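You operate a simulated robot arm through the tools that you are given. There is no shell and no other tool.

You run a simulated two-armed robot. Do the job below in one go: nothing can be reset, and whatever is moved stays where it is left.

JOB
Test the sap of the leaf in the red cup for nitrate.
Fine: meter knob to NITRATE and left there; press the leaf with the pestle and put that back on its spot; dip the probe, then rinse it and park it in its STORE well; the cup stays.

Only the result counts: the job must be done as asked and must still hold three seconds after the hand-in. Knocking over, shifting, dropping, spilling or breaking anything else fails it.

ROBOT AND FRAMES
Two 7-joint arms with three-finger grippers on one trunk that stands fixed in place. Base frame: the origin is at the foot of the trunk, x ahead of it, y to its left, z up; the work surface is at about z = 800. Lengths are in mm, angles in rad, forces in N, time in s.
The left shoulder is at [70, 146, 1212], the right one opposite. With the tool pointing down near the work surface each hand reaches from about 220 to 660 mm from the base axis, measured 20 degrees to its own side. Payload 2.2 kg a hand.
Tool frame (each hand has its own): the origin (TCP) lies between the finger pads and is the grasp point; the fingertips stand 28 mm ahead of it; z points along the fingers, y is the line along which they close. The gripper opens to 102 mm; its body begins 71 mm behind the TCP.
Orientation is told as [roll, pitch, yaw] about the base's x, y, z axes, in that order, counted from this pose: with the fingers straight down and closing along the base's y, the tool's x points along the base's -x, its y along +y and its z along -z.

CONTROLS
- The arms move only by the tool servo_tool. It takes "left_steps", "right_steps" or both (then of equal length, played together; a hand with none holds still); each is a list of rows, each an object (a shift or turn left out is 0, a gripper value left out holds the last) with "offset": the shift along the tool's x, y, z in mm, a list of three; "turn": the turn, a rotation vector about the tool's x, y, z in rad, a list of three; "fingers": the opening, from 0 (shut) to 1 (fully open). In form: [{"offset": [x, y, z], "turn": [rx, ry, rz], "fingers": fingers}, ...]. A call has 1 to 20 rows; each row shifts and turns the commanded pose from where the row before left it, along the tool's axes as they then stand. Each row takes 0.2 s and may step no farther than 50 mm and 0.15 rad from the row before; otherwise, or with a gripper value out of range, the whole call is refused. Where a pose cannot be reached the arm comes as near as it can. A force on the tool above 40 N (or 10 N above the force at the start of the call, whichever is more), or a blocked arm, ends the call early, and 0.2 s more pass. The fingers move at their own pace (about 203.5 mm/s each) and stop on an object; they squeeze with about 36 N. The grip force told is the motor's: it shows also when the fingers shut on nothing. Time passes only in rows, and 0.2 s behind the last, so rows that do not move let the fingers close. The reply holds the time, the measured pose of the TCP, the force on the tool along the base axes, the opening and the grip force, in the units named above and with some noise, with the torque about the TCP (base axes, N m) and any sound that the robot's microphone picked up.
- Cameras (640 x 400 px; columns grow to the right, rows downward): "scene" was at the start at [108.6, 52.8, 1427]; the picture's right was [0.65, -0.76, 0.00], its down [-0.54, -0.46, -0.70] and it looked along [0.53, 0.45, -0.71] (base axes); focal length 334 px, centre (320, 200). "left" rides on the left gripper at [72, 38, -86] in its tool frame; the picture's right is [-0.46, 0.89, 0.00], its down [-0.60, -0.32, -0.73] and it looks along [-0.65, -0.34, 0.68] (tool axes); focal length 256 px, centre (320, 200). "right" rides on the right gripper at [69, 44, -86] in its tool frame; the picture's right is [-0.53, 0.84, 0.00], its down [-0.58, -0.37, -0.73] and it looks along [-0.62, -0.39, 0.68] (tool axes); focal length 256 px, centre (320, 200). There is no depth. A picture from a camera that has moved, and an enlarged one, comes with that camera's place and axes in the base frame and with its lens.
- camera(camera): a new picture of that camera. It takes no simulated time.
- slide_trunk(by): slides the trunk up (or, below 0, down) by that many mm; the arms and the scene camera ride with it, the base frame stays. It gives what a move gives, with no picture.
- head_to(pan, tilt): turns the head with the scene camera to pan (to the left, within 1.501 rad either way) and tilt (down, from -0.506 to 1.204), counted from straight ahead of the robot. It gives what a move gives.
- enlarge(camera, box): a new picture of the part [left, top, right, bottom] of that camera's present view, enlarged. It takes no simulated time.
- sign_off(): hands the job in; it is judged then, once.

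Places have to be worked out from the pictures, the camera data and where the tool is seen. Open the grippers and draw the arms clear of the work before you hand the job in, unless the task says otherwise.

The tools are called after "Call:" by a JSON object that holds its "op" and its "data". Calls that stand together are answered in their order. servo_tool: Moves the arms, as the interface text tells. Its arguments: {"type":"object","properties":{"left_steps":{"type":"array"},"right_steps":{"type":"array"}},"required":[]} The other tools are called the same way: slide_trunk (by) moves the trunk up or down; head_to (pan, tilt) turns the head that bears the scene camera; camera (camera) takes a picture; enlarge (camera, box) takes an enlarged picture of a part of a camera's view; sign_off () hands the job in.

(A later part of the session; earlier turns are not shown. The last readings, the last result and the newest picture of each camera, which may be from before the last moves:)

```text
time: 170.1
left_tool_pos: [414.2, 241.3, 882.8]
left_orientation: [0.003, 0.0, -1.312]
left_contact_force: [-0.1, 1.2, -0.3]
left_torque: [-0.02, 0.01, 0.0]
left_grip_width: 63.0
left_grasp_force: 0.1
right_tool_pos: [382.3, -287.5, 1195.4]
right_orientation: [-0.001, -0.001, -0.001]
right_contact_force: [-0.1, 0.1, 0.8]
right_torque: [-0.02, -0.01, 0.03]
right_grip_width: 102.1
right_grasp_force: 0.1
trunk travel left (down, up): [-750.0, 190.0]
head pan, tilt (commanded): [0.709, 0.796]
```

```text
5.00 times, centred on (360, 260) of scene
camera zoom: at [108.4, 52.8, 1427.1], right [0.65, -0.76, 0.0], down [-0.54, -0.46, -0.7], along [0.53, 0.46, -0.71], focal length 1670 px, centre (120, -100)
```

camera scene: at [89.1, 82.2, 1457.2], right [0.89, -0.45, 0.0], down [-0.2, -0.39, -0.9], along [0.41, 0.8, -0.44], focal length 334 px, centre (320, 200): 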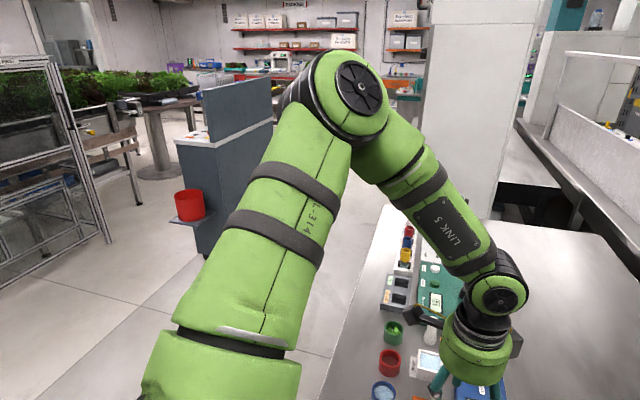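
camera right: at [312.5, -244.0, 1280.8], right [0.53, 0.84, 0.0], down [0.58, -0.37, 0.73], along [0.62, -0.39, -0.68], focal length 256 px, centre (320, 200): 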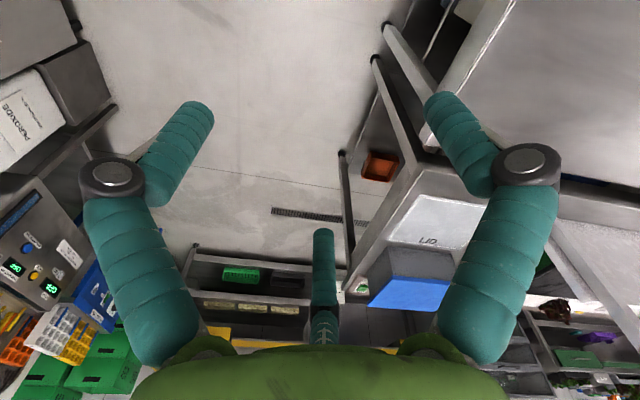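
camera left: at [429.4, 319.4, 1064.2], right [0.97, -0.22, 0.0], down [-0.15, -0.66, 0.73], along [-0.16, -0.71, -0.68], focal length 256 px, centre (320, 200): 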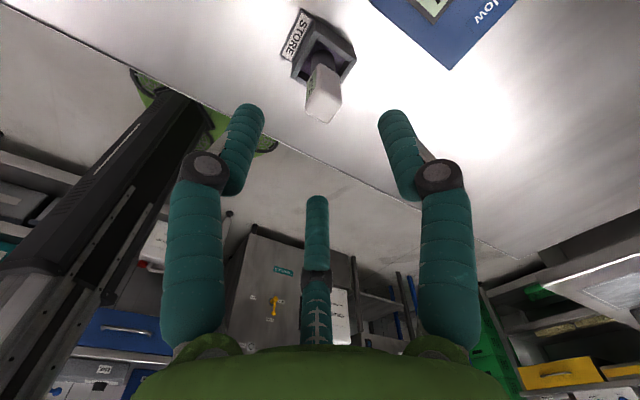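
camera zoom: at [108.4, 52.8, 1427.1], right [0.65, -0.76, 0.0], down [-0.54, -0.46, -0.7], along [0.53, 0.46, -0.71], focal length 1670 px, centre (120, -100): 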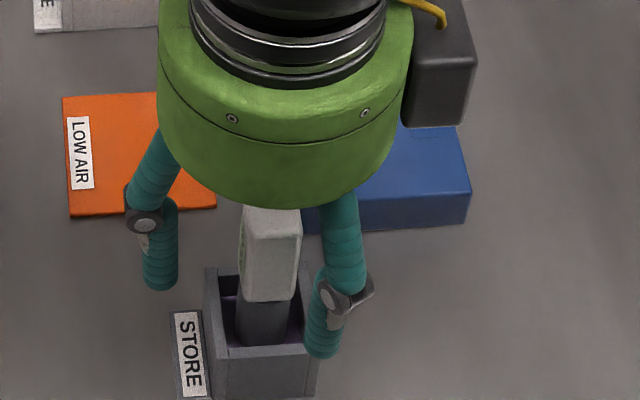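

The probe stands between the fingers. By geometry the handle will settle ~2.5 mm toward the finger on its display side, so I pre-shift the hand accordingly and close gradually.

Call:
{"op": "servo_tool", "data": {"left_steps": [{"offset": [-2.16, 1.26, 0]}, {"fingers": 0.52}, {"fingers": 0.44}, {"fingers": 0.38}, {"fingers": 0.34}, {"fingers": 0.31}, {"offset": [0, 0, 0]}]}}

Call:
{"op": "enlarge", "data": {"camera": "left", "box": [220, 50, 420, 250]}}

```text
time: 171.7
left_tool_pos: [416.1, 240.3, 884.2]
left_orientation: [-0.001, -0.001, -1.313]
left_contact_force: [-0.5, 0.3, -0.7]
left_torque: [-0.02, -0.01, 0.01]
left_grip_width: 31.6
left_grasp_force: 0.0
right_tool_pos: [381.7, -288.6, 1194.7]
right_orientation: [0.001, 0.0, 0.001]
right_contact_force: [0.0, 0.2, -0.7]
right_torque: [-0.01, -0.02, 0.01]
right_grip_width: 102.1
right_grasp_force: 0.2
trunk travel left (down, up): [-750.0, 190.0]
head pan, tilt (commanded): [0.709, 0.796]
```

```text
2.00 times, centred on (320, 150) of left
camera zoom: at [434.4, 319.7, 969.3], right [0.97, -0.22, 0.0], down [-0.15, -0.66, 0.73], along [-0.16, -0.71, -0.68], focal length 512 px, centre (320, 300)
```

zoom: 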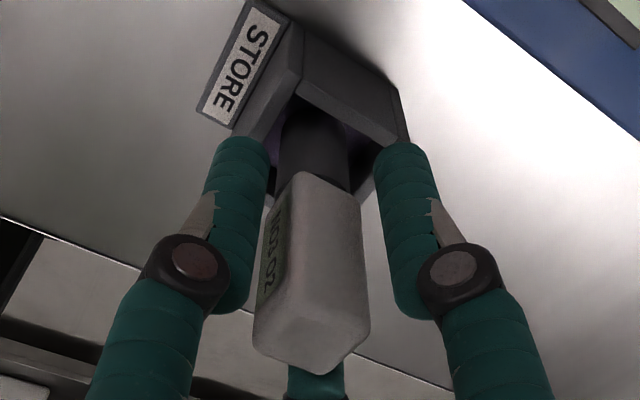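

Almost there at 31.6 mm without contact. I close further.

Call:
{"op": "servo_tool", "data": {"left_steps": [{"fingers": 0.29}, {"fingers": 0.27}, {"fingers": 0.25}, {"fingers": 0.22}, {"fingers": 0.18}, {"fingers": 0.1}, {"offset": [0, 0, 0]}, {"offset": [0, 0, 0]}]}}

Call:
{"op": "enlarge", "data": {"camera": "left", "box": [220, 50, 420, 250]}}

Call:
{"op": "enlarge", "data": {"camera": "scene", "box": [320, 220, 400, 300]}}

```text
time: 173.5
left_tool_pos: [416.1, 238.5, 883.4]
left_orientation: [0.001, -0.003, -1.315]
left_contact_force: [-1.2, 0.3, -1.1]
left_torque: [0.0, 0.0, 0.0]
left_grip_width: 22.1
left_grasp_force: 9.2
right_tool_pos: [382.6, -287.4, 1194.2]
right_orientation: [0.0, -0.001, -0.001]
right_contact_force: [0.8, 1.1, 0.0]
right_torque: [0.01, 0.01, 0.03]
right_grip_width: 102.1
right_grasp_force: 0.1
trunk travel left (down, up): [-750.0, 190.0]
head pan, tilt (commanded): [0.709, 0.796]
```

```text
2.00 times, centred on (320, 150) of left
camera zoom: at [434.4, 319.8, 969.2], right [0.97, -0.22, 0.0], down [-0.15, -0.66, 0.73], along [-0.16, -0.71, -0.68], focal length 512 px, centre (320, 300)
```

zoom: 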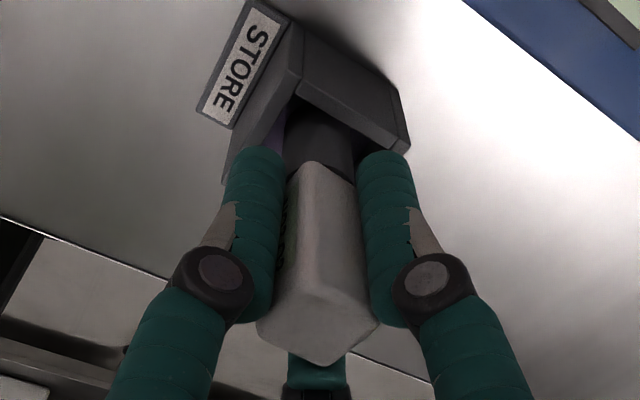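

```text
5.00 times, centred on (360, 260) of scene
camera zoom: at [108.7, 53.0, 1427.1], right [0.65, -0.76, 0.0], down [-0.54, -0.47, -0.7], along [0.53, 0.46, -0.71], focal length 1670 px, centre (120, -100)
```

zoom: 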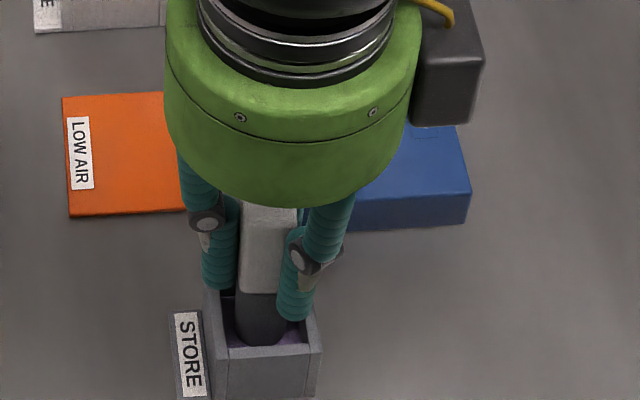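

Width 22.1 mm with 9 N; I command tighter and wait for full grip.

Call:
{"op": "servo_tool", "data": {"left_steps": [{"fingers": 0.0}, {"offset": [0, 0, 0]}, {"offset": [0, 0, 0]}]}}

Call:
{"op": "enlarge", "data": {"camera": "left", "box": [220, 50, 420, 250]}}

```text
time: 174.3
left_tool_pos: [417.2, 239.3, 883.8]
left_orientation: [0.001, -0.002, -1.311]
left_contact_force: [0.8, 0.0, 1.1]
left_torque: [0.0, 0.04, 0.01]
left_grip_width: 21.1
left_grasp_force: 35.8
right_tool_pos: [383.0, -287.4, 1195.4]
right_orientation: [0.0, -0.001, -0.001]
right_contact_force: [0.6, -0.2, -0.1]
right_torque: [-0.01, 0.02, -0.03]
right_grip_width: 102.0
right_grasp_force: 0.2
trunk travel left (down, up): [-750.0, 190.0]
head pan, tilt (commanded): [0.709, 0.796]
```

```text
2.00 times, centred on (320, 150) of left
camera zoom: at [434.4, 319.8, 969.3], right [0.97, -0.22, 0.0], down [-0.15, -0.66, 0.73], along [-0.16, -0.71, -0.68], focal length 512 px, centre (320, 300)
```

zoom: 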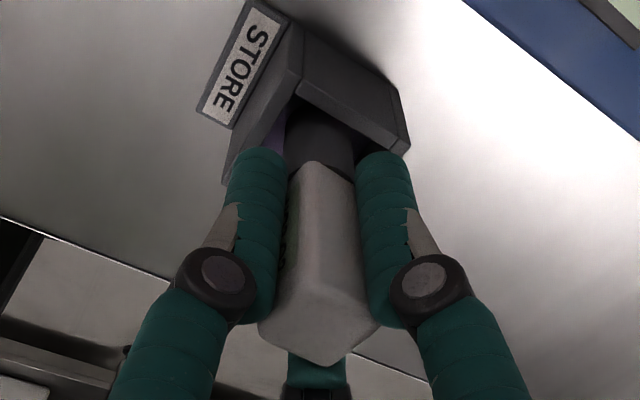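

The probe is gripped (21.1 mm, 36 N) at TCP (416.5, 239, 883.6). I lift it slowly straight out.

Call:
{"op": "servo_tool", "data": {"left_steps": [{"offset": [0, 0, -3]}, {"offset": [0, 0, -5]}, {"offset": [0, 0, -6]}, {"offset": [0, 0, -8]}, {"offset": [0, 0, 0]}]}}

Call:
{"op": "enlarge", "data": {"camera": "left", "box": [220, 50, 420, 250]}}

Call:
{"op": "enlarge", "data": {"camera": "scene", "box": [320, 220, 400, 300]}}

```text
time: 175.5
left_tool_pos: [416.4, 239.4, 904.6]
left_orientation: [-0.001, 0.001, -1.312]
left_contact_force: [-1.5, -0.3, -0.2]
left_torque: [0.01, 0.04, 0.02]
left_grip_width: 21.3
left_grasp_force: 36.1
right_tool_pos: [382.4, -288.2, 1194.4]
right_orientation: [0.0, 0.001, -0.001]
right_contact_force: [0.6, -0.3, 0.3]
right_torque: [-0.04, 0.0, 0.0]
right_grip_width: 102.0
right_grasp_force: 0.0
trunk travel left (down, up): [-750.0, 190.0]
head pan, tilt (commanded): [0.709, 0.796]
```

```text
2.00 times, centred on (320, 150) of left
camera zoom: at [434.5, 319.5, 990.8], right [0.97, -0.22, 0.0], down [-0.15, -0.66, 0.73], along [-0.16, -0.71, -0.68], focal length 512 px, centre (320, 300)
```

zoom: 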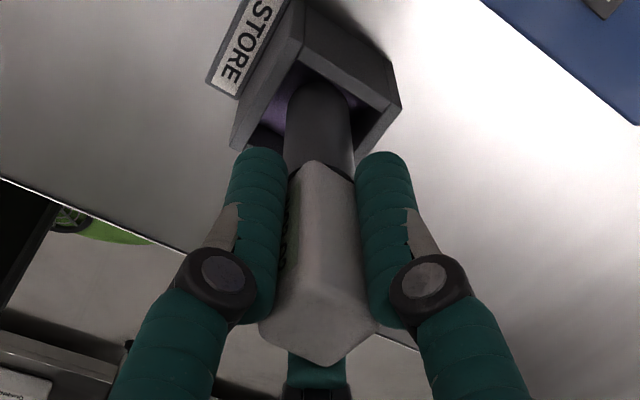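

```text
5.00 times, centred on (360, 260) of scene
camera zoom: at [108.8, 53.0, 1427.1], right [0.65, -0.76, 0.0], down [-0.54, -0.47, -0.7], along [0.53, 0.46, -0.71], focal length 1670 px, centre (120, -100)
```

zoom: 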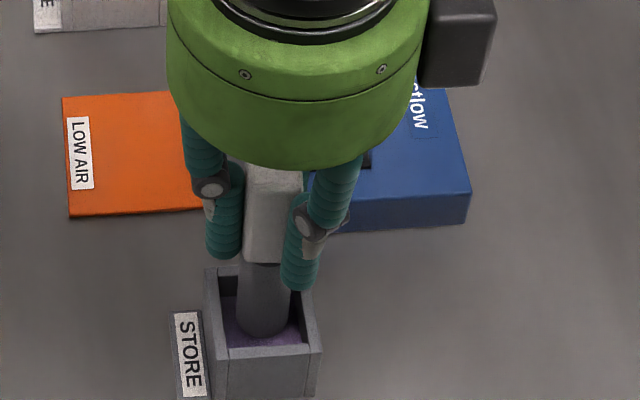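

The probe comes out cleanly. I raise it to TCP ≈ 945 (tip ≈ 865) and carry it toward the red cup.

Call:
{"op": "servo_tool", "data": {"left_steps": [{"offset": [0, 0, -10]}, {"offset": [0, 0, -15]}, {"offset": [0, 0, -15]}, {"offset": [11, 5, 0]}, {"offset": [22.5, 10.4, 0]}, {"offset": [22.5, 10.4, 0]}, {"offset": [22.5, 10.4, 0]}, {"offset": [22.5, 10.4, 0]}, {"offset": [22.5, 10.4, 0]}, {"offset": [22.5, 10.4, 0]}, {"offset": [22.5, 10.4, 0]}, {"offset": [11, 5, 0]}, {"offset": [0, 0, 0]}]}}

Call:
{"op": "camera", "data": {"camera": "left"}}

Call:
{"op": "enlarge", "data": {"camera": "scene", "box": [240, 160, 360, 260]}}

```text
time: 178.3
left_tool_pos: [449.7, 434.3, 946.3]
left_orientation: [0.004, -0.003, -1.312]
left_contact_force: [1.0, -0.3, -0.4]
left_torque: [0.02, 0.0, -0.04]
left_grip_width: 21.1
left_grasp_force: 36.2
right_tool_pos: [381.9, -287.7, 1194.7]
right_orientation: [0.001, 0.0, 0.001]
right_contact_force: [-0.8, 0.1, 0.0]
right_torque: [-0.02, -0.03, -0.01]
right_grip_width: 102.0
right_grasp_force: 0.1
trunk travel left (down, up): [-750.0, 190.0]
head pan, tilt (commanded): [0.709, 0.796]
```

```text
taken
camera left: at [468.0, 514.4, 1030.7], right [0.97, -0.22, 0.0], down [-0.15, -0.66, 0.73], along [-0.16, -0.71, -0.68], focal length 256 px, centre (320, 200)
```

left: 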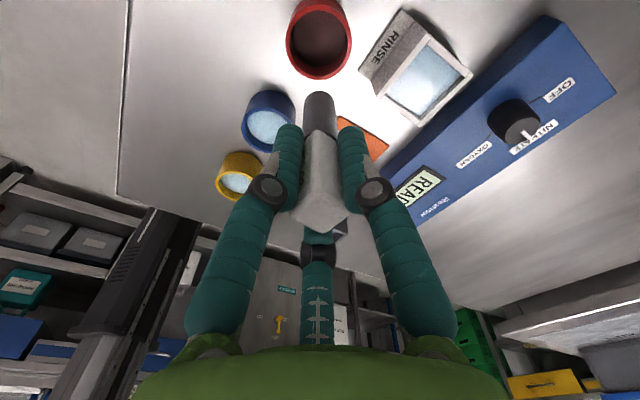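

```text
4.00 times, centred on (300, 210) of scene
camera zoom: at [108.6, 52.7, 1427.1], right [0.65, -0.76, 0.0], down [-0.54, -0.46, -0.7], along [0.53, 0.46, -0.71], focal length 1336 px, centre (400, 160)
```

zoom: 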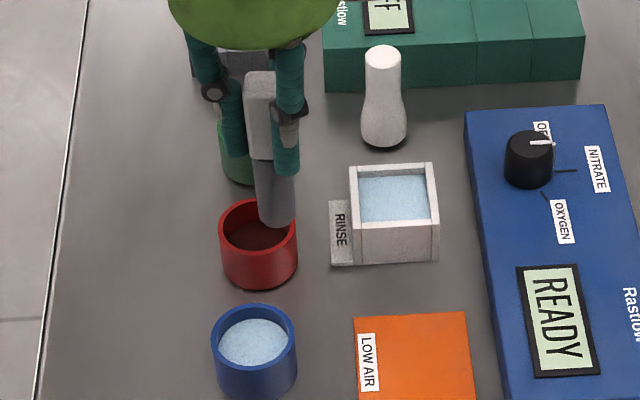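

The cup is ≈ (455.5, 461). I move the probe above its centre and check.

Call:
{"op": "servo_tool", "data": {"left_steps": [{"offset": [12, 6.3, 0]}, {"offset": [11.8, 6.3, 0]}, {"offset": [0, 0, 6]}, {"offset": [0, 0, 0]}]}}

Call:
{"op": "enlarge", "data": {"camera": "left", "box": [230, 20, 410, 200]}}

Call:
{"op": "enlarge", "data": {"camera": "scene", "box": [260, 180, 330, 240]}}

```text
time: 179.3
left_tool_pos: [457.3, 459.6, 937.2]
left_orientation: [0.002, -0.001, -1.312]
left_contact_force: [-1.2, 0.7, -0.4]
left_torque: [0.01, 0.0, -0.02]
left_grip_width: 21.2
left_grasp_force: 36.6
right_tool_pos: [382.0, -287.7, 1194.2]
right_orientation: [0.0, 0.0, 0.0]
right_contact_force: [0.3, 0.0, 0.7]
right_torque: [0.02, -0.02, 0.05]
right_grip_width: 101.9
right_grasp_force: 0.1
trunk travel left (down, up): [-750.0, 190.0]
head pan, tilt (commanded): [0.709, 0.796]
```

```text
2.22 times, centred on (320, 110) of left
camera zoom: at [474.4, 540.3, 1024.3], right [0.97, -0.22, 0.0], down [-0.15, -0.66, 0.73], along [-0.16, -0.71, -0.68], focal length 569 px, centre (320, 400)
```

zoom: 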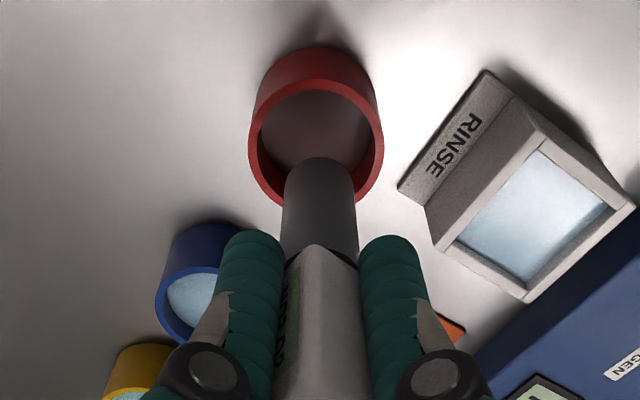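

```text
6.67 times, centred on (295, 210) of scene
camera zoom: at [108.6, 53.0, 1427.1], right [0.65, -0.76, 0.0], down [-0.54, -0.47, -0.7], along [0.53, 0.46, -0.71], focal length 2227 px, centre (487, 133)
```

zoom: 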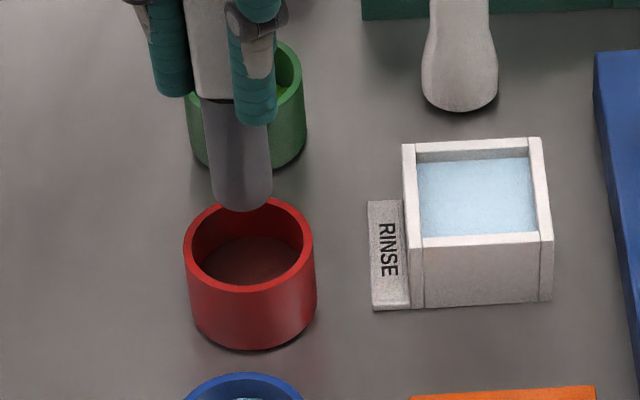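

Within ~2 mm of the cup's centre (tolerance is ≈ 9 mm). I shift −2 mm in x and lower the tip into the cup.

Call:
{"op": "servo_tool", "data": {"left_steps": [{"offset": [0.56, -2.13, 0]}, {"offset": [0, 0, 8]}, {"offset": [0, 0, 8]}, {"offset": [0, 0, 8]}, {"offset": [0, 0, 6]}, {"offset": [0, 0, 4]}, {"offset": [0, 0, 0]}]}}

Call:
{"op": "enlarge", "data": {"camera": "left", "box": [230, 20, 410, 200]}}

Call:
{"op": "enlarge", "data": {"camera": "scene", "box": [260, 180, 330, 240]}}

```text
time: 180.9
left_tool_pos: [454.9, 460.1, 905.8]
left_orientation: [0.001, 0.0, -1.311]
left_contact_force: [-0.5, -0.6, -0.9]
left_torque: [0.0, 0.0, 0.0]
left_grip_width: 21.1
left_grasp_force: 35.8
right_tool_pos: [383.1, -287.8, 1195.9]
right_orientation: [0.0, 0.001, 0.0]
right_contact_force: [-0.3, 0.3, 0.1]
right_torque: [0.0, 0.0, -0.04]
right_grip_width: 101.8
right_grasp_force: 0.0
trunk travel left (down, up): [-750.0, 190.0]
head pan, tilt (commanded): [0.709, 0.796]
```

```text
2.22 times, centred on (320, 110) of left
camera zoom: at [472.5, 540.6, 991.3], right [0.97, -0.22, 0.0], down [-0.15, -0.66, 0.73], along [-0.16, -0.71, -0.68], focal length 569 px, centre (320, 400)
```

zoom: 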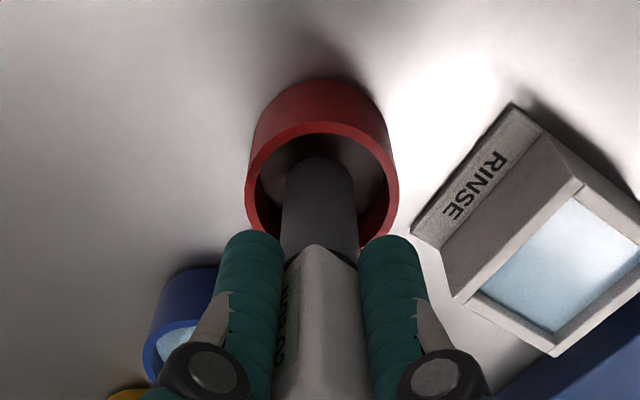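

```text
6.67 times, centred on (295, 210) of scene
camera zoom: at [108.5, 53.0, 1427.1], right [0.65, -0.76, 0.0], down [-0.54, -0.47, -0.7], along [0.53, 0.46, -0.71], focal length 2227 px, centre (487, 133)
```

zoom: 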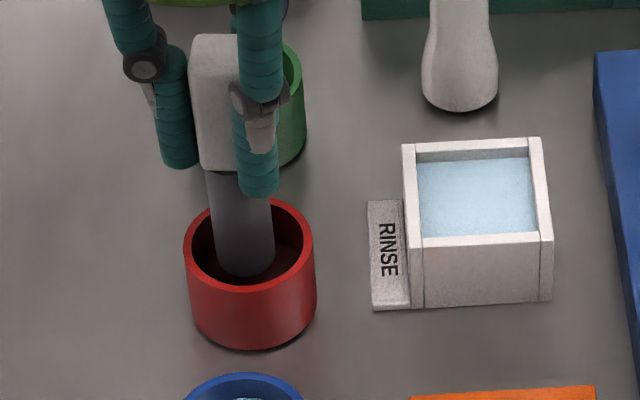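

The tip is inside the cup, centred. I lower on in small steps, watching force and the meter.

Call:
{"op": "servo_tool", "data": {"left_steps": [{"offset": [0, 0, 4]}, {"offset": [0, 0, 4]}, {"offset": [0, 0, 2]}, {"offset": [0, 0, 0]}]}}

Call:
{"op": "enlarge", "data": {"camera": "scene", "box": [260, 160, 420, 290]}}

```text
time: 181.9
left_tool_pos: [454.4, 460.6, 894.7]
left_orientation: [0.002, -0.003, -1.312]
left_contact_force: [0.3, -0.4, -0.3]
left_torque: [0.02, 0.04, -0.03]
left_grip_width: 21.4
left_grasp_force: 35.6
right_tool_pos: [383.0, -287.9, 1195.3]
right_orientation: [-0.001, -0.001, -0.001]
right_contact_force: [-0.2, -0.4, -0.1]
right_torque: [0.03, 0.03, 0.0]
right_grip_width: 102.0
right_grasp_force: 0.1
trunk travel left (down, up): [-750.0, 190.0]
head pan, tilt (commanded): [0.709, 0.796]
```

```text
3.08 times, centred on (340, 225) of scene
camera zoom: at [108.6, 53.0, 1427.1], right [0.65, -0.76, 0.0], down [-0.54, -0.47, -0.7], along [0.53, 0.46, -0.71], focal length 1028 px, centre (258, 123)
```

zoom: 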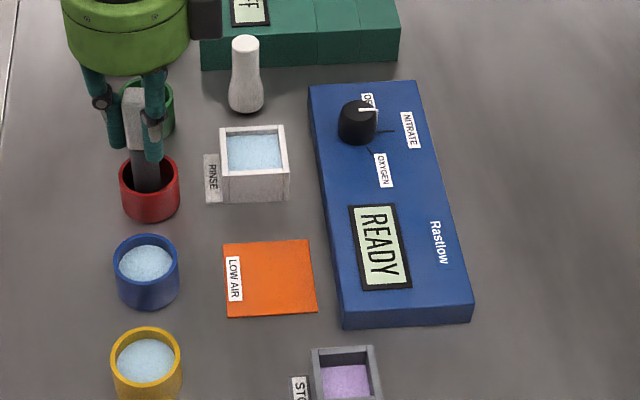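

Still READY at tip ≈ 815. Further down in 1.5 mm steps.

Call:
{"op": "servo_tool", "data": {"left_steps": [{"offset": [0, 0, 1.5]}, {"offset": [0, 0, 1.5]}, {"offset": [0, 0, 0]}]}}

Call:
{"op": "enlarge", "data": {"camera": "scene", "box": [260, 160, 420, 290]}}

```text
time: 182.7
left_tool_pos: [453.6, 460.3, 891.5]
left_orientation: [-0.002, 0.002, -1.311]
left_contact_force: [-0.6, 0.6, -0.4]
left_torque: [-0.02, 0.02, -0.03]
left_grip_width: 20.9
left_grasp_force: 35.8
right_tool_pos: [382.5, -287.6, 1194.7]
right_orientation: [0.001, -0.001, 0.002]
right_contact_force: [0.0, -1.2, -0.2]
right_torque: [-0.03, -0.01, -0.01]
right_grip_width: 101.9
right_grasp_force: 0.0
trunk travel left (down, up): [-750.0, 190.0]
head pan, tilt (commanded): [0.709, 0.796]
```

```text
3.08 times, centred on (340, 225) of scene
camera zoom: at [108.6, 53.0, 1427.1], right [0.65, -0.76, 0.0], down [-0.54, -0.47, -0.7], along [0.53, 0.46, -0.71], focal length 1028 px, centre (258, 123)
```

zoom: 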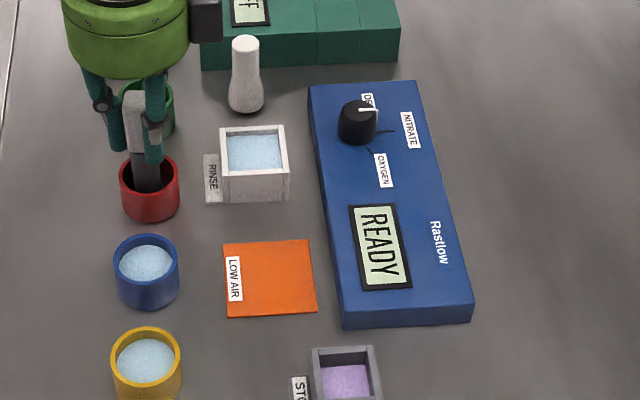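

Call:
{"op": "servo_tool", "data": {"left_steps": [{"offset": [0, 0, 1.5]}, {"offset": [0, 0, 1.5]}, {"offset": [0, 0, 0]}, {"offset": [0, 0, 0]}]}}

Call:
{"op": "enlarge", "data": {"camera": "scene", "box": [260, 160, 420, 290]}}

```text
time: 183.7
left_tool_pos: [454.4, 460.1, 890.4]
left_orientation: [0.004, -0.002, -1.314]
left_contact_force: [0.1, 1.6, 6.0]
left_torque: [0.12, -0.04, 0.05]
left_grip_width: 20.9
left_grasp_force: 36.5
right_tool_pos: [382.7, -289.0, 1194.5]
right_orientation: [0.002, -0.002, 0.0]
right_contact_force: [0.9, 0.0, -0.4]
right_torque: [-0.03, 0.01, -0.01]
right_grip_width: 102.0
right_grasp_force: 0.1
trunk travel left (down, up): [-750.0, 190.0]
head pan, tilt (commanded): [0.709, 0.796]
```

```text
3.08 times, centred on (340, 225) of scene
camera zoom: at [107.9, 52.4, 1427.2], right [0.65, -0.76, 0.0], down [-0.54, -0.46, -0.7], along [0.53, 0.46, -0.71], focal length 1028 px, centre (258, 123)
```

zoom: 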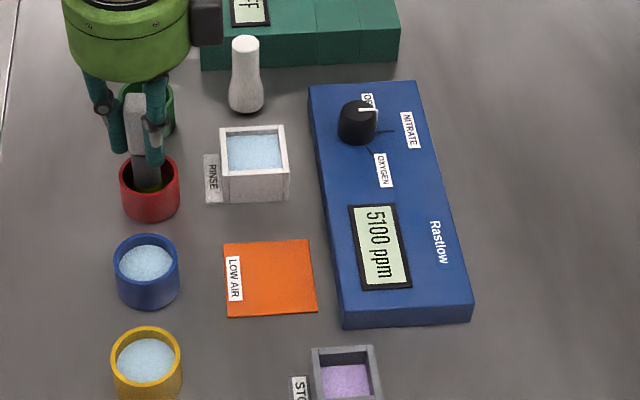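

Contact (6 N) and the meter shows a reading: 5100 ppm. I hold a second longer and read it closely.

Call:
{"op": "servo_tool", "data": {"left_steps": [{"offset": [0, 0, -0.5]}, {"offset": [0, 0, 0]}, {"offset": [0, 0, 0]}, {"offset": [0, 0, 0]}, {"offset": [0, 0, 0]}, {"offset": [0, 0, 0]}]}}

Call:
{"op": "enlarge", "data": {"camera": "scene", "box": [330, 180, 400, 250]}}

Call:
{"op": "enlarge", "data": {"camera": "scene", "box": [265, 185, 325, 240]}}

```text
time: 185.1
left_tool_pos: [452.8, 460.4, 889.9]
left_orientation: [0.001, 0.0, -1.312]
left_contact_force: [0.8, -0.2, 2.4]
left_torque: [0.05, -0.09, -0.01]
left_grip_width: 21.3
left_grasp_force: 36.0
right_tool_pos: [383.5, -289.3, 1194.1]
right_orientation: [0.002, 0.0, -0.001]
right_contact_force: [-0.4, 0.2, -0.2]
right_torque: [0.0, 0.05, 0.0]
right_grip_width: 101.6
right_grasp_force: 0.0
trunk travel left (down, up): [-750.0, 190.0]
head pan, tilt (commanded): [0.709, 0.796]
```

```text
5.71 times, centred on (365, 215) of scene
camera zoom: at [108.3, 52.5, 1427.1], right [0.65, -0.76, 0.0], down [-0.54, -0.46, -0.7], along [0.53, 0.46, -0.71], focal length 1909 px, centre (63, 114)
```

zoom: 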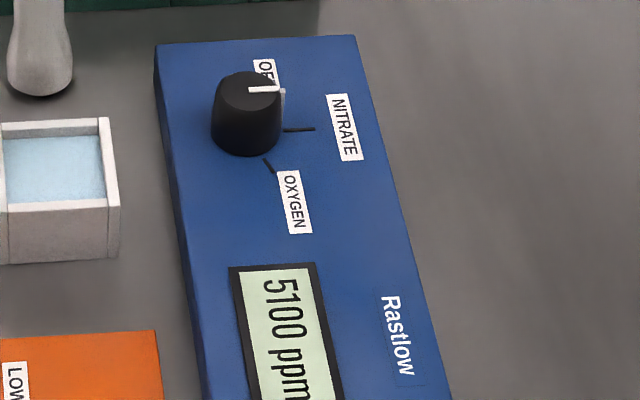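

```text
7.27 times, centred on (295, 212) of scene
camera zoom: at [108.3, 52.5, 1427.1], right [0.65, -0.76, 0.0], down [-0.54, -0.46, -0.7], along [0.53, 0.46, -0.71], focal length 2430 px, centre (502, 109)
```

zoom: 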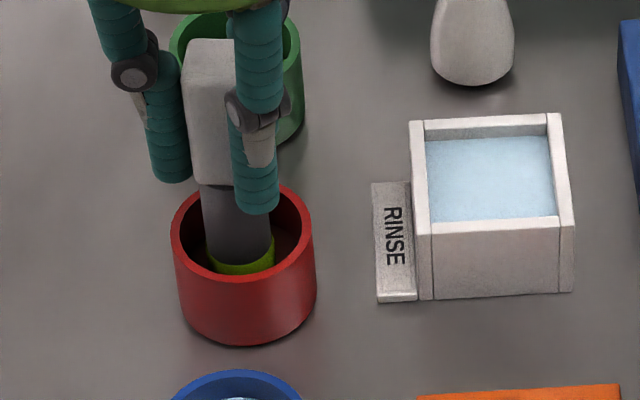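

The reading stands at 5100 ppm and the tip is wet with sap. I lift the probe straight out and carry it to above the RINSE box.

Call:
{"op": "servo_tool", "data": {"left_steps": [{"offset": [0, 0, -4]}, {"offset": [0, 0, -8]}, {"offset": [0, 0, -10]}, {"offset": [0, 0, -12]}, {"offset": [0, 0, -12]}, {"offset": [0, 0, -12]}, {"offset": [-7.8, 7.7, 0]}, {"offset": [-15.6, 15.4, 0]}, {"offset": [-15.6, 15.4, 0]}, {"offset": [-15.6, 15.4, 0]}, {"offset": [-7.8, 7.7, 0]}, {"offset": [0, 0, 0]}]}}

Call:
{"op": "enlarge", "data": {"camera": "left", "box": [230, 20, 410, 200]}}

Call:
{"op": "enlarge", "data": {"camera": "scene", "box": [270, 160, 370, 240]}}

```text
time: 187.7
left_tool_pos: [529.4, 414.7, 948.4]
left_orientation: [0.002, -0.002, -1.314]
left_contact_force: [0.7, 0.6, -0.4]
left_torque: [0.0, -0.03, 0.02]
left_grip_width: 21.1
left_grasp_force: 36.0
right_tool_pos: [381.8, -287.1, 1195.2]
right_orientation: [-0.001, 0.001, 0.0]
right_contact_force: [-0.3, 0.2, -0.1]
right_torque: [0.03, 0.02, 0.02]
right_grip_width: 101.7
right_grasp_force: 0.1
trunk travel left (down, up): [-750.0, 190.0]
head pan, tilt (commanded): [0.709, 0.796]
```

```text
2.22 times, centred on (320, 110) of left
camera zoom: at [547.5, 495.5, 1033.7], right [0.97, -0.22, 0.0], down [-0.15, -0.66, 0.73], along [-0.16, -0.71, -0.68], focal length 569 px, centre (320, 400)
```

zoom: 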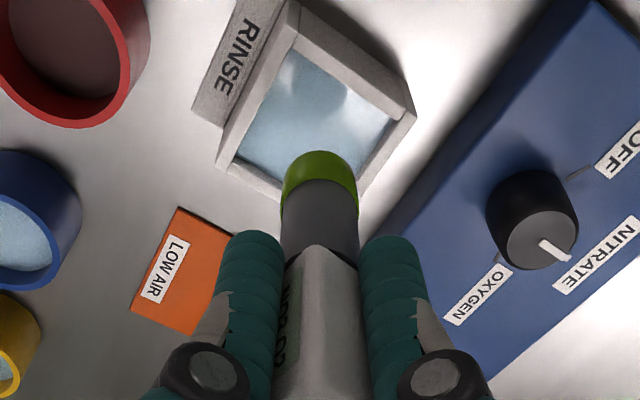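

```text
5.00 times, centred on (320, 200) of scene
camera zoom: at [108.3, 53.1, 1427.1], right [0.65, -0.76, 0.0], down [-0.54, -0.47, -0.7], along [0.53, 0.46, -0.71], focal length 1670 px, centre (320, 200)
```

zoom: 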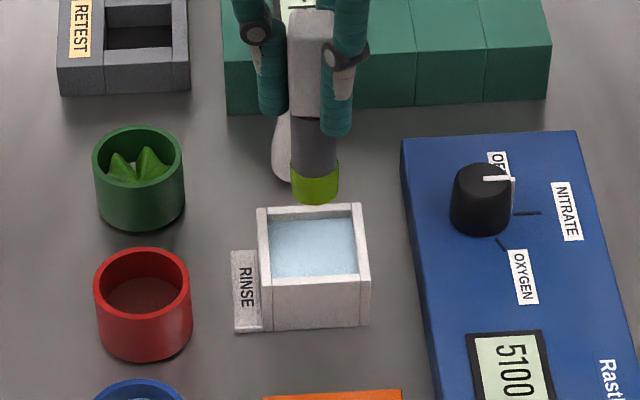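

The probe is centred over the RINSE box; sap covers its lowest ~12 mm. I shift −1.5 mm and lower it into the water.

Call:
{"op": "servo_tool", "data": {"left_steps": [{"offset": [0, -1.55, 6]}, {"offset": [0, 0, 8]}, {"offset": [0, 0, 8]}, {"offset": [0, 0, 8]}, {"offset": [0, 0, 6]}, {"offset": [0, 0, 0]}]}}

Call:
{"op": "enlarge", "data": {"camera": "left", "box": [230, 20, 410, 200]}}

Call:
{"op": "enlarge", "data": {"camera": "scene", "box": [280, 170, 360, 240]}}

```text
time: 189.1
left_tool_pos: [528.9, 415.4, 912.8]
left_orientation: [0.003, -0.002, -1.313]
left_contact_force: [0.5, -0.1, -0.7]
left_torque: [0.03, -0.03, 0.0]
left_grip_width: 21.2
left_grasp_force: 36.1
right_tool_pos: [382.8, -288.0, 1195.4]
right_orientation: [0.0, 0.0, -0.001]
right_contact_force: [0.1, 0.2, -0.8]
right_torque: [0.0, -0.01, -0.01]
right_grip_width: 101.9
right_grasp_force: 0.1
trunk travel left (down, up): [-750.0, 190.0]
head pan, tilt (commanded): [0.709, 0.796]
```

```text
2.22 times, centred on (320, 110) of left
camera zoom: at [546.6, 495.4, 997.7], right [0.97, -0.22, 0.0], down [-0.15, -0.66, 0.73], along [-0.16, -0.71, -0.68], focal length 569 px, centre (320, 400)
```

zoom: 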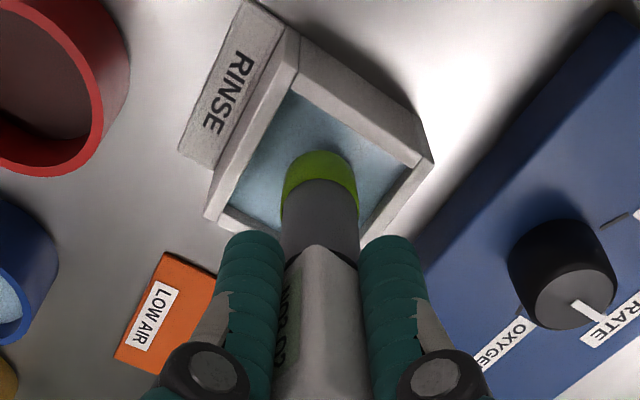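

```text
5.71 times, centred on (320, 205) of scene
camera zoom: at [108.6, 52.9, 1427.1], right [0.65, -0.76, 0.0], down [-0.54, -0.46, -0.7], along [0.53, 0.46, -0.71], focal length 1909 px, centre (320, 171)
```

zoom: 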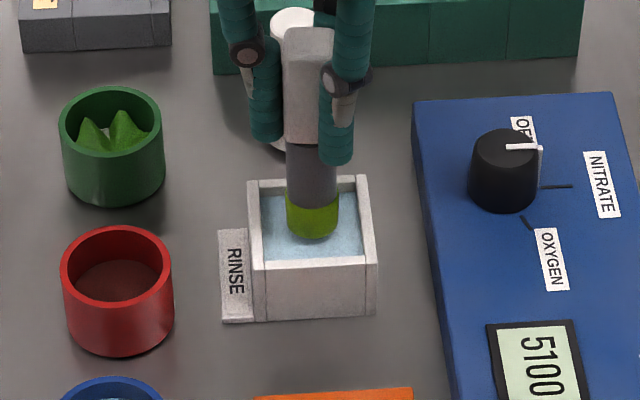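

Centred. I lower on into the water down to near the floor.

Call:
{"op": "servo_tool", "data": {"left_steps": [{"offset": [0, 0, 6]}, {"offset": [0, 0, 6]}, {"offset": [0, 0, 5]}, {"offset": [0, 0, 3]}, {"offset": [0, 0, 0]}]}}

Call:
{"op": "enlarge", "data": {"camera": "scene", "box": [280, 170, 360, 240]}}

```text
time: 190.3
left_tool_pos: [525.3, 414.4, 894.7]
left_orientation: [0.002, -0.001, -1.313]
left_contact_force: [1.2, -1.0, -0.8]
left_torque: [0.01, 0.0, -0.01]
left_grip_width: 20.9
left_grasp_force: 35.8
left hand out of reach, approached as far as the arm can: row 4
right_tool_pos: [381.5, -287.6, 1195.2]
right_orientation: [0.0, 0.0, 0.0]
right_contact_force: [-0.1, -0.9, -0.4]
right_torque: [0.0, 0.02, -0.02]
right_grip_width: 102.0
right_grasp_force: 0.0
trunk travel left (down, up): [-750.0, 190.0]
head pan, tilt (commanded): [0.709, 0.796]
```

```text
5.71 times, centred on (320, 205) of scene
camera zoom: at [108.7, 53.0, 1427.1], right [0.65, -0.76, 0.0], down [-0.54, -0.47, -0.7], along [0.53, 0.46, -0.71], focal length 1909 px, centre (320, 171)
```

zoom: 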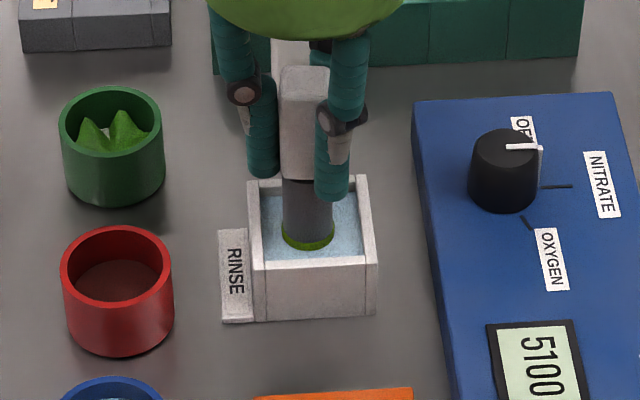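

The arm reached its limit with a thin green line still above the water. I lower the trunk by 6 mm to dip the probe deeper.

Call:
{"op": "slide_trunk", "data": {"by": -6}}

Call:
{"op": "enlarge", "data": {"camera": "scene", "box": [280, 170, 360, 240]}}

```text
time: 190.8
left_tool_pos: [526.5, 414.9, 888.7]
left_orientation: [0.003, -0.001, -1.312]
left_contact_force: [-0.5, -0.3, -0.3]
left_torque: [0.01, -0.01, -0.01]
left_grip_width: 20.9
left_grasp_force: 35.8
right_tool_pos: [381.7, -287.6, 1188.4]
right_orientation: [0.0, 0.0, 0.001]
right_contact_force: [0.5, -0.5, -0.6]
right_torque: [0.0, 0.03, 0.0]
right_grip_width: 101.9
right_grasp_force: 0.0
trunk travel left (down, up): [-744.0, 196.0]
head pan, tilt (commanded): [0.709, 0.796]
```

```text
5.71 times, centred on (320, 205) of scene
camera zoom: at [108.9, 53.0, 1421.0], right [0.65, -0.76, 0.0], down [-0.54, -0.47, -0.7], along [0.53, 0.46, -0.71], focal length 1909 px, centre (320, 171)
```

zoom: 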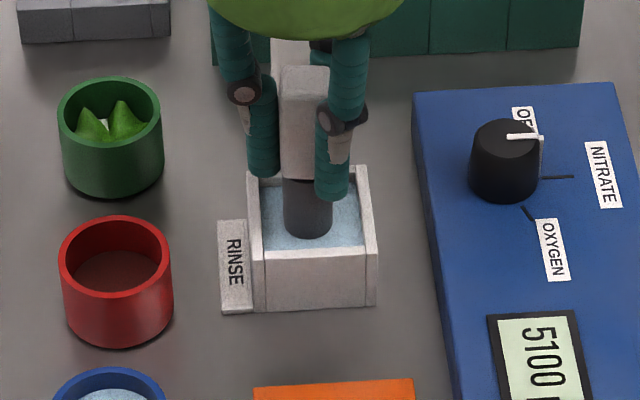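

The green band is below the water now. I lower 2 mm more and hold about two seconds, with a small swirl.

Call:
{"op": "slide_trunk", "data": {"by": -2}}

Call:
{"op": "servo_tool", "data": {"left_steps": [{"offset": [2, 0, 0]}, {"offset": [-2, -2, 0]}, {"offset": [-2, 0, 0]}, {"offset": [2, 2, 0]}, {"offset": [0, 0, 0]}, {"offset": [0, 0, 0]}, {"offset": [0, 0, 0]}, {"offset": [0, 0, 0]}]}}

Call:
{"op": "slide_trunk", "data": {"by": 60}}

Call:
{"op": "enlarge", "data": {"camera": "scene", "box": [280, 170, 360, 240]}}

Call:
{"op": "enlarge", "data": {"camera": "left", "box": [230, 20, 410, 200]}}

```text
time: 191.4
left_tool_pos: [526.1, 414.5, 886.0]
left_orientation: [-0.001, -0.003, -1.313]
left_contact_force: [0.1, 0.3, 0.3]
left_torque: [-0.01, 0.01, 0.02]
left_grip_width: 20.9
left_grasp_force: 36.7
right_tool_pos: [382.7, -287.2, 1187.2]
right_orientation: [-0.001, 0.0, 0.0]
right_contact_force: [-0.9, -0.3, -0.5]
right_torque: [0.02, 0.01, -0.02]
right_grip_width: 101.9
right_grasp_force: 0.0
trunk travel left (down, up): [-742.0, 198.0]
head pan, tilt (commanded): [0.709, 0.796]
```

```text
time: 193.2
left_tool_pos: [524.7, 414.3, 885.6]
left_orientation: [0.002, -0.003, -1.314]
left_contact_force: [0.6, 0.5, -0.7]
left_torque: [-0.01, -0.03, 0.01]
left_grip_width: 21.3
left_grasp_force: 36.3
right_tool_pos: [382.3, -288.5, 1186.5]
right_orientation: [0.0, 0.001, 0.0]
right_contact_force: [-0.6, 0.1, -0.1]
right_torque: [0.02, 0.03, 0.0]
right_grip_width: 101.9
right_grasp_force: 0.0
trunk travel left (down, up): [-742.0, 198.0]
head pan, tilt (commanded): [0.709, 0.796]
```

```text
time: 194.2
left_tool_pos: [524.6, 413.8, 945.5]
left_orientation: [0.002, -0.002, -1.312]
left_contact_force: [0.2, 0.0, -1.1]
left_torque: [0.0, -0.01, -0.01]
left_grip_width: 21.2
left_grasp_force: 36.2
right_tool_pos: [383.6, -286.6, 1247.0]
right_orientation: [0.0, 0.0, -0.001]
right_contact_force: [-0.9, -0.8, -0.2]
right_torque: [0.03, 0.01, -0.01]
right_grip_width: 102.0
right_grasp_force: 0.0
trunk travel left (down, up): [-802.0, 138.0]
head pan, tilt (commanded): [0.709, 0.796]
```

```text
5.71 times, centred on (320, 205) of scene
camera zoom: at [108.9, 53.0, 1479.1], right [0.65, -0.76, 0.0], down [-0.54, -0.47, -0.7], along [0.53, 0.46, -0.71], focal length 1909 px, centre (320, 171)
```

zoom: 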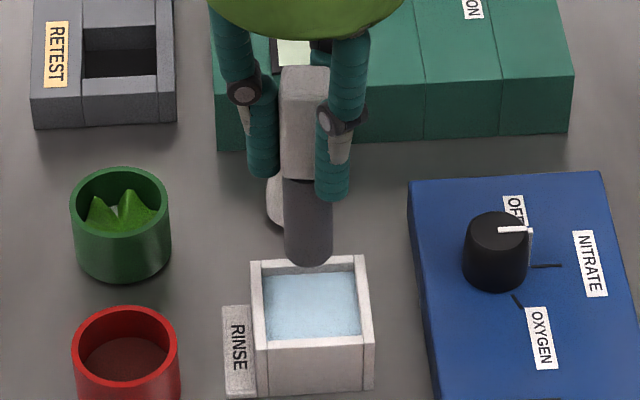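

```text
2.22 times, centred on (320, 110) of left
camera zoom: at [543.7, 494.8, 1031.9], right [0.97, -0.22, 0.0], down [-0.15, -0.66, 0.73], along [-0.16, -0.71, -0.68], focal length 569 px, centre (320, 400)
```

zoom: 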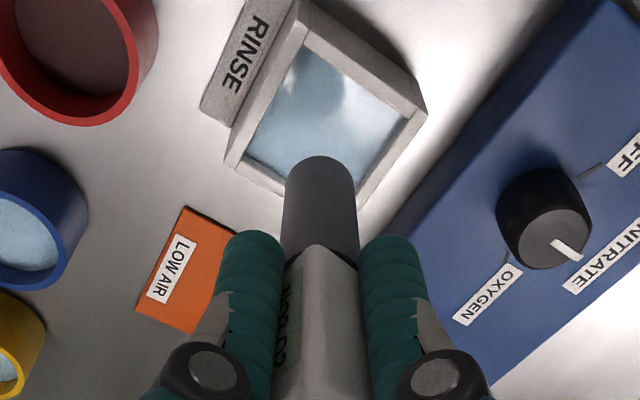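

The tip is clean. I carry the probe back to above the STORE well (416.5, 239) at the same height.

Call:
{"op": "servo_tool", "data": {"left_steps": [{"offset": [-8.8, -9.3, 0]}, {"offset": [-17.7, -18.6, 0]}, {"offset": [-17.7, -18.6, 0]}, {"offset": [-17.7, -18.6, 0]}, {"offset": [-17.7, -18.6, 0]}, {"offset": [-17.7, -18.6, 0]}, {"offset": [-17.7, -18.6, 0]}, {"offset": [-17.7, -18.6, 0]}, {"offset": [-8.9, -9.4, 0]}, {"offset": [0, 0, 0]}]}}

Call:
{"op": "enlarge", "data": {"camera": "left", "box": [230, 20, 410, 200]}}

Call:
{"op": "enlarge", "data": {"camera": "scene", "box": [310, 230, 400, 310]}}

```text
time: 196.4
left_tool_pos: [418.3, 239.6, 945.1]
left_orientation: [0.002, -0.002, -1.313]
left_contact_force: [-0.5, 0.0, -0.9]
left_torque: [0.02, -0.01, 0.0]
left_grip_width: 21.1
left_grasp_force: 35.9
right_tool_pos: [382.1, -288.6, 1246.8]
right_orientation: [-0.001, 0.0, -0.001]
right_contact_force: [0.7, 0.0, 0.7]
right_torque: [0.01, 0.0, 0.02]
right_grip_width: 102.0
right_grasp_force: 0.2
trunk travel left (down, up): [-802.0, 138.0]
head pan, tilt (commanded): [0.709, 0.796]
```

```text
2.22 times, centred on (320, 110) of left
camera zoom: at [436.0, 319.9, 1031.6], right [0.97, -0.22, 0.0], down [-0.15, -0.66, 0.73], along [-0.16, -0.71, -0.68], focal length 569 px, centre (320, 400)
```

zoom: 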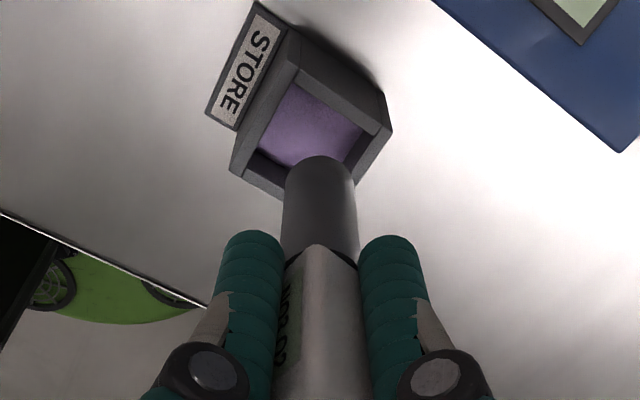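

```text
5.00 times, centred on (355, 270) of scene
camera zoom: at [108.7, 53.1, 1479.1], right [0.65, -0.76, 0.0], down [-0.54, -0.47, -0.7], along [0.53, 0.46, -0.71], focal length 1670 px, centre (145, -150)
```

zoom: 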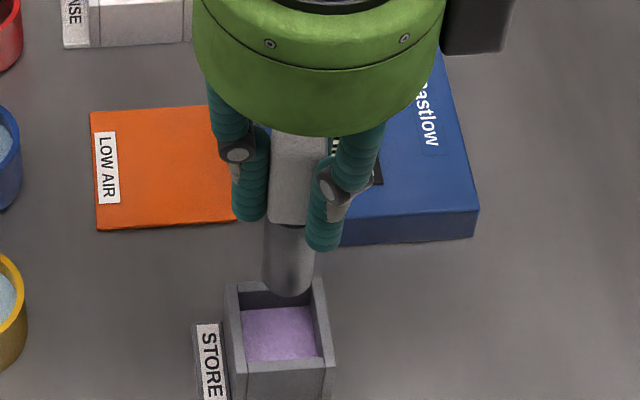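

Comparing both views, the well's centre is ≈ (414, 237.5). I shift by (−4.3, −2.1), lower to just above the rim and check again.

Call:
{"op": "servo_tool", "data": {"left_steps": [{"offset": [-0.93, -4.7, 0]}, {"offset": [0, 0, 10]}, {"offset": [0, 0, 10]}, {"offset": [0, 0, 6]}, {"offset": [0, 0, 0]}]}}

Call:
{"op": "enlarge", "data": {"camera": "left", "box": [230, 20, 410, 200]}}

Call:
{"op": "enlarge", "data": {"camera": "scene", "box": [320, 240, 390, 310]}}

```text
time: 197.6
left_tool_pos: [413.7, 236.0, 919.4]
left_orientation: [0.001, -0.002, -1.312]
left_contact_force: [0.2, 0.6, -0.1]
left_torque: [-0.02, 0.0, 0.02]
left_grip_width: 21.3
left_grasp_force: 36.2
right_tool_pos: [382.1, -287.4, 1246.7]
right_orientation: [0.001, 0.001, 0.001]
right_contact_force: [-0.2, 0.0, 0.7]
right_torque: [-0.02, 0.0, 0.01]
right_grip_width: 102.0
right_grasp_force: 0.1
trunk travel left (down, up): [-802.0, 138.0]
head pan, tilt (commanded): [0.709, 0.796]
```

```text
2.22 times, centred on (320, 110) of left
camera zoom: at [431.7, 317.5, 1005.8], right [0.97, -0.22, 0.0], down [-0.15, -0.66, 0.73], along [-0.16, -0.71, -0.68], focal length 569 px, centre (320, 400)
```

zoom: 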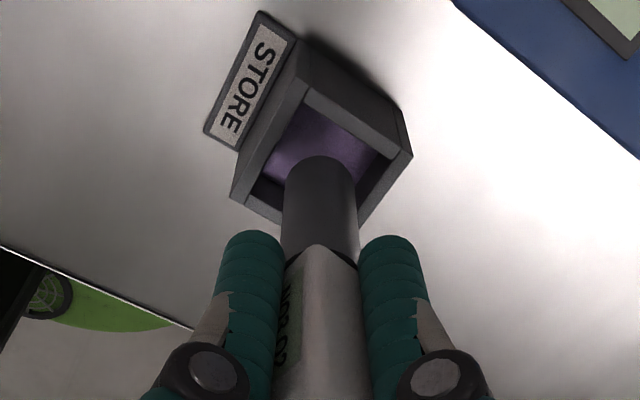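

```text
5.71 times, centred on (355, 275) of scene
camera zoom: at [108.6, 53.0, 1479.1], right [0.65, -0.76, 0.0], down [-0.54, -0.47, -0.7], along [0.53, 0.46, -0.71], focal length 1909 px, centre (120, -229)
```

zoom: 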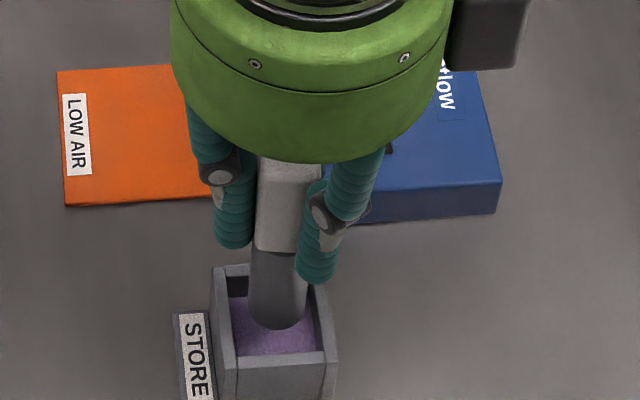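

Aligned in both views. I lower the probe into the well.

Call:
{"op": "servo_tool", "data": {"left_steps": [{"offset": [0, 0, 6]}, {"offset": [0, 0, 6]}, {"offset": [0, 0, 6]}, {"offset": [0, 0, 6]}, {"offset": [0, 0, 5]}, {"offset": [0, 0, 3]}, {"offset": [0, 0, 0]}]}}

Call:
{"op": "enlarge", "data": {"camera": "scene", "box": [320, 240, 390, 310]}}

```text
time: 199.2
left_tool_pos: [411.7, 241.1, 899.2]
left_orientation: [0.003, -0.003, -1.314]
left_contact_force: [3.5, -4.6, 1.3]
left_torque: [-0.29, -0.19, 0.03]
left_grip_width: 21.2
left_grasp_force: 35.8
left hand out of reach, approached as far as the arm can: row 4, 5
right_tool_pos: [382.3, -288.9, 1246.4]
right_orientation: [0.003, 0.0, 0.0]
right_contact_force: [-0.2, -0.5, -0.4]
right_torque: [0.04, -0.04, -0.04]
right_grip_width: 102.0
right_grasp_force: 0.0
trunk travel left (down, up): [-802.0, 138.0]
head pan, tilt (commanded): [0.709, 0.796]
```

```text
5.71 times, centred on (355, 275) of scene
camera zoom: at [109.2, 51.9, 1479.1], right [0.65, -0.76, 0.0], down [-0.54, -0.46, -0.7], along [0.53, 0.46, -0.71], focal length 1909 px, centre (120, -229)
```

zoom: 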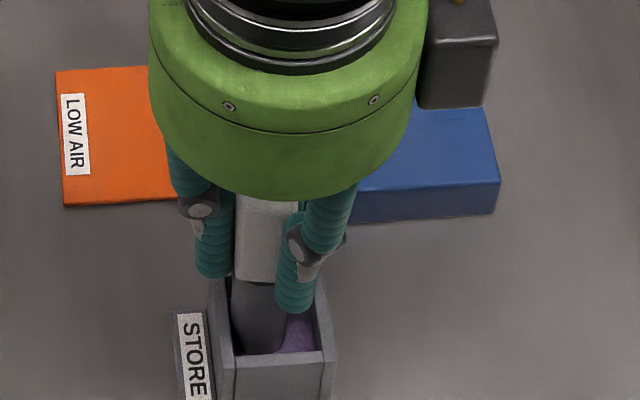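

The arm hit its limit and slid sideways against the well's wall (≈ 6 N). I back up 8 mm and recentre with the arm; the rest of the lowering I'll do with the trunk.

Call:
{"op": "servo_tool", "data": {"left_steps": [{"offset": [-2.2, 0.45, -5]}, {"offset": [-2.2, 0.45, -5]}, {"offset": [0, 0, 0]}]}}

Call:
{"op": "enlarge", "data": {"camera": "scene", "box": [320, 240, 390, 310]}}

Call:
{"op": "enlarge", "data": {"camera": "left", "box": [230, 20, 410, 200]}}

```text
time: 200.0
left_tool_pos: [412.5, 237.9, 906.2]
left_orientation: [0.001, 0.0, -1.312]
left_contact_force: [0.0, -0.2, -0.2]
left_torque: [-0.01, 0.0, 0.03]
left_grip_width: 21.2
left_grasp_force: 35.6
right_tool_pos: [383.2, -288.2, 1246.7]
right_orientation: [0.0, -0.001, 0.001]
right_contact_force: [0.4, 0.3, 0.3]
right_torque: [0.0, 0.01, -0.03]
right_grip_width: 101.9
right_grasp_force: 0.1
trunk travel left (down, up): [-802.0, 138.0]
head pan, tilt (commanded): [0.709, 0.796]
```

```text
5.71 times, centred on (355, 275) of scene
camera zoom: at [109.1, 52.8, 1479.0], right [0.65, -0.76, 0.0], down [-0.54, -0.46, -0.7], along [0.53, 0.46, -0.71], focal length 1909 px, centre (120, -229)
```

zoom: 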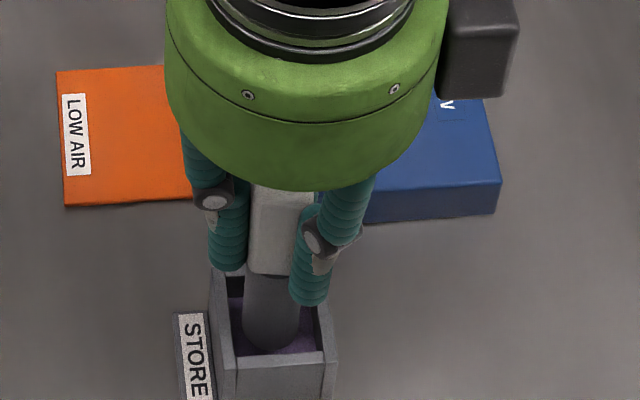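

```text
2.22 times, centred on (320, 110) of left
camera zoom: at [430.8, 318.1, 991.6], right [0.97, -0.22, 0.0], down [-0.15, -0.67, 0.73], along [-0.16, -0.71, -0.68], focal length 569 px, centre (320, 400)
```

zoom: 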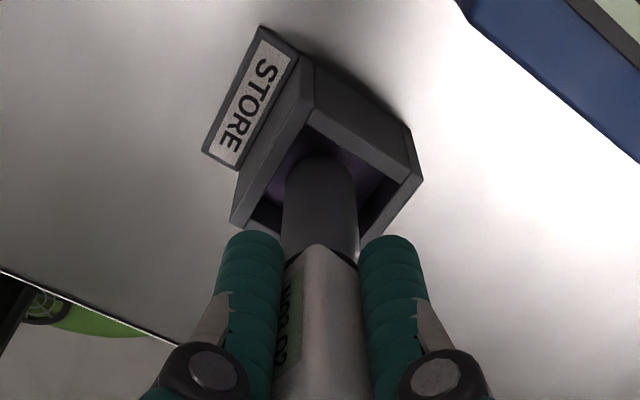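

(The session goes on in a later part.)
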